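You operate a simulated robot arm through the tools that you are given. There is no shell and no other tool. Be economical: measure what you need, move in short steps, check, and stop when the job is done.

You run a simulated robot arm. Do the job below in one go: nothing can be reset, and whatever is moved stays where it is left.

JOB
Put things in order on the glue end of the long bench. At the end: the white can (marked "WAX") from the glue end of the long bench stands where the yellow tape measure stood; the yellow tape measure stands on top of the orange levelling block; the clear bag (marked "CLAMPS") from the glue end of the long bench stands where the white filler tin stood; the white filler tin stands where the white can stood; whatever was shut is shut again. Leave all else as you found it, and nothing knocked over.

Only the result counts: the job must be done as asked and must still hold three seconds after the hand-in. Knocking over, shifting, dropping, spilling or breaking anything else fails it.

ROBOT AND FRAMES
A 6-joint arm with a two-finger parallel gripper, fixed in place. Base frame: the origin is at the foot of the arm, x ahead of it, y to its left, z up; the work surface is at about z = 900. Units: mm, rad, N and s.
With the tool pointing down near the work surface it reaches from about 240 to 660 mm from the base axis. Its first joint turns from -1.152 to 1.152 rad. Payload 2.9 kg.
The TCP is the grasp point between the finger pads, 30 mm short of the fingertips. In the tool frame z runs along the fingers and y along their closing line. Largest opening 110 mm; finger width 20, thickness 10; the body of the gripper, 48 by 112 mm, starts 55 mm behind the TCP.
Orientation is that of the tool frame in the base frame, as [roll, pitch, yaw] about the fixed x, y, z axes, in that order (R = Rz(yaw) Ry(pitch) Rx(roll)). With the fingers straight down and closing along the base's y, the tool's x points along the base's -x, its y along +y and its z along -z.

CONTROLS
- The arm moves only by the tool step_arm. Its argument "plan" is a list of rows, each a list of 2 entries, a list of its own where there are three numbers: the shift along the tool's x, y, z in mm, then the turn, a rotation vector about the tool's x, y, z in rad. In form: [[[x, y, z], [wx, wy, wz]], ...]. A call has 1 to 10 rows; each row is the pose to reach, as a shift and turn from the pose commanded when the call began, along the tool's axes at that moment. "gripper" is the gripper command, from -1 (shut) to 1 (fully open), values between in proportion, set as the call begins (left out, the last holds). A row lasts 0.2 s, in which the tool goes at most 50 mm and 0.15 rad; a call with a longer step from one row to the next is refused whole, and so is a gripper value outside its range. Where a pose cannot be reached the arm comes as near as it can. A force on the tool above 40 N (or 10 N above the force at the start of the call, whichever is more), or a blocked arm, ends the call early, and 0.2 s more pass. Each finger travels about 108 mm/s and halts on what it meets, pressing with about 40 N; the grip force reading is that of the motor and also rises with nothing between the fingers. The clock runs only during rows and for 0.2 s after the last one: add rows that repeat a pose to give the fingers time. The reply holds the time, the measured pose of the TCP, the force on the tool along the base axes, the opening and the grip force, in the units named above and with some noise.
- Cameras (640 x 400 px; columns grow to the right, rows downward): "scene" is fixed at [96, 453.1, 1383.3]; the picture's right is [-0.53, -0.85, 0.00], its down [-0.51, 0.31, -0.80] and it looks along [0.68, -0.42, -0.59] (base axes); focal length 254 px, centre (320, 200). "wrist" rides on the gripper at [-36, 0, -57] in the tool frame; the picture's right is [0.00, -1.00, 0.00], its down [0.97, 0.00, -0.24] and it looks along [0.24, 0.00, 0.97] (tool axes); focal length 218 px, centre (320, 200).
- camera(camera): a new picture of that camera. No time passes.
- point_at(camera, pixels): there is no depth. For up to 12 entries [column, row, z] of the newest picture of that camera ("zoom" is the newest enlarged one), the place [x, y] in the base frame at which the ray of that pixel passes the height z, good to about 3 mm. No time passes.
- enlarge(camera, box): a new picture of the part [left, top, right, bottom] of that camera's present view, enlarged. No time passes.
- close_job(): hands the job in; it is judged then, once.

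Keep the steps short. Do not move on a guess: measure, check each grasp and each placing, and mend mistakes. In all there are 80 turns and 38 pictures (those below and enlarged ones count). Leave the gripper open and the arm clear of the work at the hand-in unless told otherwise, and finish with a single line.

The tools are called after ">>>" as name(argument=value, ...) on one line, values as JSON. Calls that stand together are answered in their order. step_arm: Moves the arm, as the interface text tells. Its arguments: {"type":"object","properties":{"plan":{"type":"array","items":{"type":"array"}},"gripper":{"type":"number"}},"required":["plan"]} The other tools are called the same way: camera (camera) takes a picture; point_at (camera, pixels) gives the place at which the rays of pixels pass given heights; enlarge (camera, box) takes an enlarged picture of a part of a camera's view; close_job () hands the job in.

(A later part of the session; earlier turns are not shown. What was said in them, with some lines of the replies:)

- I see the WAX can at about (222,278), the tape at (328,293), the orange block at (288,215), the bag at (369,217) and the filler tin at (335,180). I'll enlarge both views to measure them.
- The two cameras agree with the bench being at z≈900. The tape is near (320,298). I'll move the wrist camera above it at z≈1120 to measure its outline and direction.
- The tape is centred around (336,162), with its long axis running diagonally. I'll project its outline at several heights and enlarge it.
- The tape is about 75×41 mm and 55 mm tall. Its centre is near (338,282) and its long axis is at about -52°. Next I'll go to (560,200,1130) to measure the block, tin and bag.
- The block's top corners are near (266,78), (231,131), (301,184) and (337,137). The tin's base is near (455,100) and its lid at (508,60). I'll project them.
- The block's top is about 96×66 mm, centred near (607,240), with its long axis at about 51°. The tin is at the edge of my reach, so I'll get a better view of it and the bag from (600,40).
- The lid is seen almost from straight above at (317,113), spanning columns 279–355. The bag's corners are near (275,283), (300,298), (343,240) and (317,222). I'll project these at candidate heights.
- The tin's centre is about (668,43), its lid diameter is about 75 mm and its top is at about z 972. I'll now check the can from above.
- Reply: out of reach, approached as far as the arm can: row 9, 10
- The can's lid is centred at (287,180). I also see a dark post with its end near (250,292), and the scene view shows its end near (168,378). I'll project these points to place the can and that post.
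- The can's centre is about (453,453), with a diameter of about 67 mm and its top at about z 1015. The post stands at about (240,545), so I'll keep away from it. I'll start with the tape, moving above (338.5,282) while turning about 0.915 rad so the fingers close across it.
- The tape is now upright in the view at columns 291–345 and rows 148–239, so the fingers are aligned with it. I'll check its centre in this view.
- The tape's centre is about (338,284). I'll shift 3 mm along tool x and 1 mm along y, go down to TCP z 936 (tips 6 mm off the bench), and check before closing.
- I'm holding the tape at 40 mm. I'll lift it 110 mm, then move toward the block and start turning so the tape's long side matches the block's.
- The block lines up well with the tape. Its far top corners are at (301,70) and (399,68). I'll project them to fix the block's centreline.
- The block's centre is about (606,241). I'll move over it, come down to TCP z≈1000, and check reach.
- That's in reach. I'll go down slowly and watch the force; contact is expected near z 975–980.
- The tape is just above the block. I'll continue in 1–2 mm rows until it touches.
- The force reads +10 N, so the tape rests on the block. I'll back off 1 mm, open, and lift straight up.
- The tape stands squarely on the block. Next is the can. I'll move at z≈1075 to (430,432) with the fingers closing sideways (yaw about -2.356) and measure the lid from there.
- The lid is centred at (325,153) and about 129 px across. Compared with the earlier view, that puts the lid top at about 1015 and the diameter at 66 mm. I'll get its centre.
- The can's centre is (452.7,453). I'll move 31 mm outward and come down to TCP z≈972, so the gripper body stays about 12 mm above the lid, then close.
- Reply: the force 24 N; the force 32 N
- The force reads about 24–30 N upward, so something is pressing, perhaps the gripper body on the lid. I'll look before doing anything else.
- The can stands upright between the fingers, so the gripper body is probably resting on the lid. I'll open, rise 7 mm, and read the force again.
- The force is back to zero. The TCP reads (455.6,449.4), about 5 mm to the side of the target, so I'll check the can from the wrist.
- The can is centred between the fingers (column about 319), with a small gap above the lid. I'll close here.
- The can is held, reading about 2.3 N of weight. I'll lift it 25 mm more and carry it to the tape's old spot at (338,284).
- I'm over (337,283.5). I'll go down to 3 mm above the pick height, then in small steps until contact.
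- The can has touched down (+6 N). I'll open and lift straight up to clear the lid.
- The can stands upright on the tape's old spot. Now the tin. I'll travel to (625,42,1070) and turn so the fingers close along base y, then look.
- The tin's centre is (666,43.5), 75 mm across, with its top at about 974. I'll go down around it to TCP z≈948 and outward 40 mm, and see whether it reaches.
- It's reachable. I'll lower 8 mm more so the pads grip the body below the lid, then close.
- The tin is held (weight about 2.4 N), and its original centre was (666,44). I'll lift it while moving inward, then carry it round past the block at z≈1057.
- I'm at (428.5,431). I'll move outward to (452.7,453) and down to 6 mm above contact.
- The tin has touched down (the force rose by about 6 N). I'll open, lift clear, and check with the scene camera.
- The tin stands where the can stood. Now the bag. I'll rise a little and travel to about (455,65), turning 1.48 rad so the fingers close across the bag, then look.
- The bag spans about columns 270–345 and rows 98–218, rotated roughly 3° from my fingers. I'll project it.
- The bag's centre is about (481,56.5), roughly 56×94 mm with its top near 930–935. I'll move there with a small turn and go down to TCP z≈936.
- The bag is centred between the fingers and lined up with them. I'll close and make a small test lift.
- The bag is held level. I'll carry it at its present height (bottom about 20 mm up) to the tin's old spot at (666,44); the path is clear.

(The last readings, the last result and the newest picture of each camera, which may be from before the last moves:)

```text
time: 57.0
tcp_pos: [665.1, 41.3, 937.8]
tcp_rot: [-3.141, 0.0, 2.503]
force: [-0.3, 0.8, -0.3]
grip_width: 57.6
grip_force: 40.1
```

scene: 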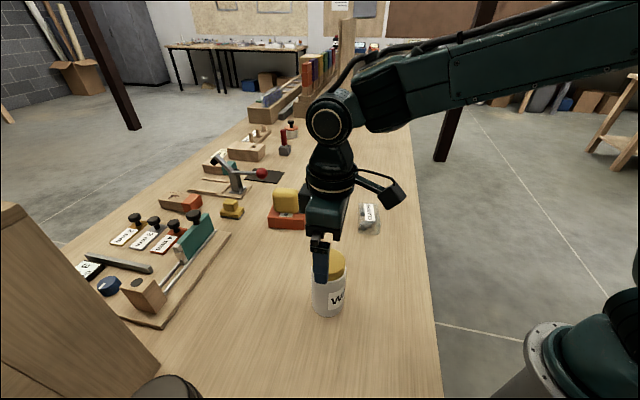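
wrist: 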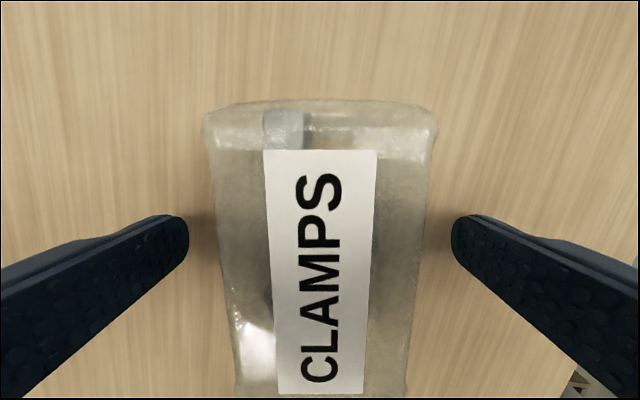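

>>> step_arm(plan=[[[0, 0, 0.8], [0, 0, 0]], [[0, 0, 1.5], [0, 0, 0]], [[0, 0, 1.5], [0, 0, 0]]])

>>> step_arm(plan=[[[0, 0, 0.6], [0, 0, 0]], [[0, 0, 1.2], [0, 0, 0]], [[0, 0, 1.2], [0, 0, 0]]])

```text
time: 57.8
tcp_pos: [667.1, 41.9, 937.4]
tcp_rot: [3.141, 0.001, 2.499]
force: [-0.3, 0.7, -0.8]
grip_width: 57.6
grip_force: 40.1
```

```text
time: 58.6
tcp_pos: [666.6, 40.6, 937.9]
tcp_rot: [-3.14, 0.001, 2.498]
force: [-0.1, -1.9, 2.7]
grip_width: 57.7
grip_force: 40.0
```

The bag has touched down (the force rose about 4 N). I'll open, lift straight up 45 mm, then pull inward and up.

>>> step_arm(plan=[[[0, 0, 0], [0, 0, 0]], [[0, 0, 0], [0, 0, 0]], [[0, 0, 0], [0, 0, 0]], [[0, 0, -22], [0, 0, 0]], [[0, 0, -45], [0, 0, 0]], [[16, -12, -75], [0, 0, 0]], [[40, -30, -100], [0, 0, 0]], [[64, -48, -125], [0, 0, 0]], [[96, -72, -150], [0, 0, 0]], [[96, -72, -150], [0, 0, 0]]], gripper=1)

>>> camera(camera="wrist")

>>> camera(camera="scene")

```text
time: 60.8
tcp_pos: [545.6, 42.8, 1088.3]
tcp_rot: [3.141, -0.001, 2.5]
force: [0.4, 0.3, 0.3]
grip_width: 110.0
grip_force: 0.1
```

```text
9 pictures are left
```

wrist: 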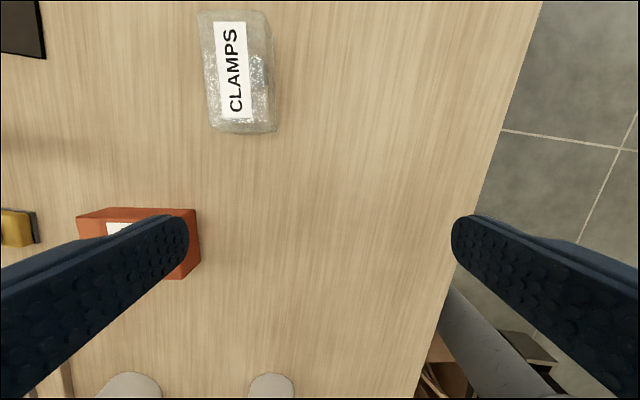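

```text
8 pictures are left
```

scene: 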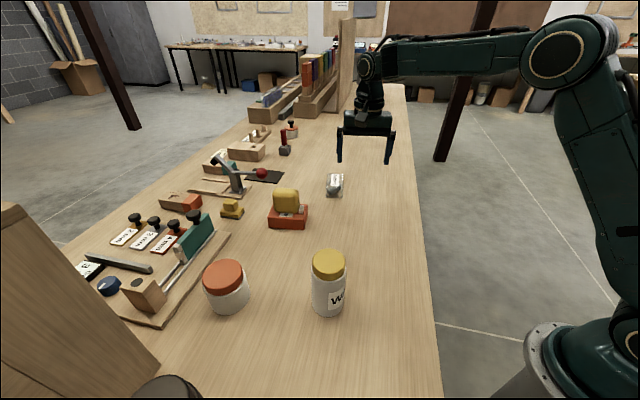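

All four items are in place and upright. I'll do a last check of the positions.

>>> point_at(camera="scene", pixels=[[328, 258, 1015], [223, 271, 974], [334, 187, 920]])

>>> point_at(camera="wrist", pixels=[[238, 72, 925]])

>>> enlarge(camera="scene", box=[180, 160, 380, 330])

```text
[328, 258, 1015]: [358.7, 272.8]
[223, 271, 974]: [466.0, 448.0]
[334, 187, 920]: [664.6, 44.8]
```

```text
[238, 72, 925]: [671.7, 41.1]
```

```text
2.35 times, centred on (280, 245) of scene
```

zoom: 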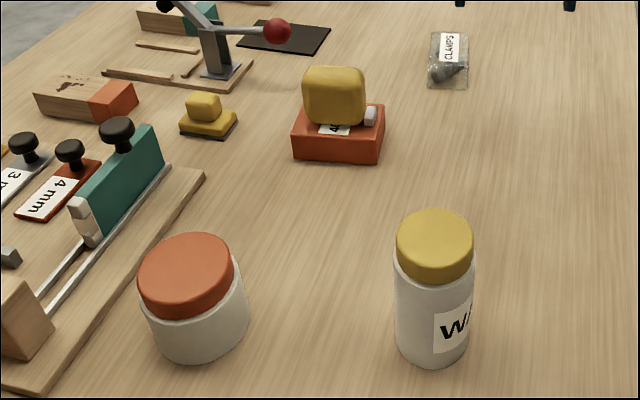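

Everything matches the job, the gripper is open, and the arm is clear of the work, so I'm handing in.

>>> close_job()

```text
The job is handed in.
```

The job is handed in: the WAX can stands on the tape measure's old spot, the tape measure on the levelling block, the filler tin on the can's old spot and the CLAMPS bag on the tin's old spot; nothing was opened or knocked over, though the gripper pressed briefly (about 24–30 N) on the can before I regripped it.
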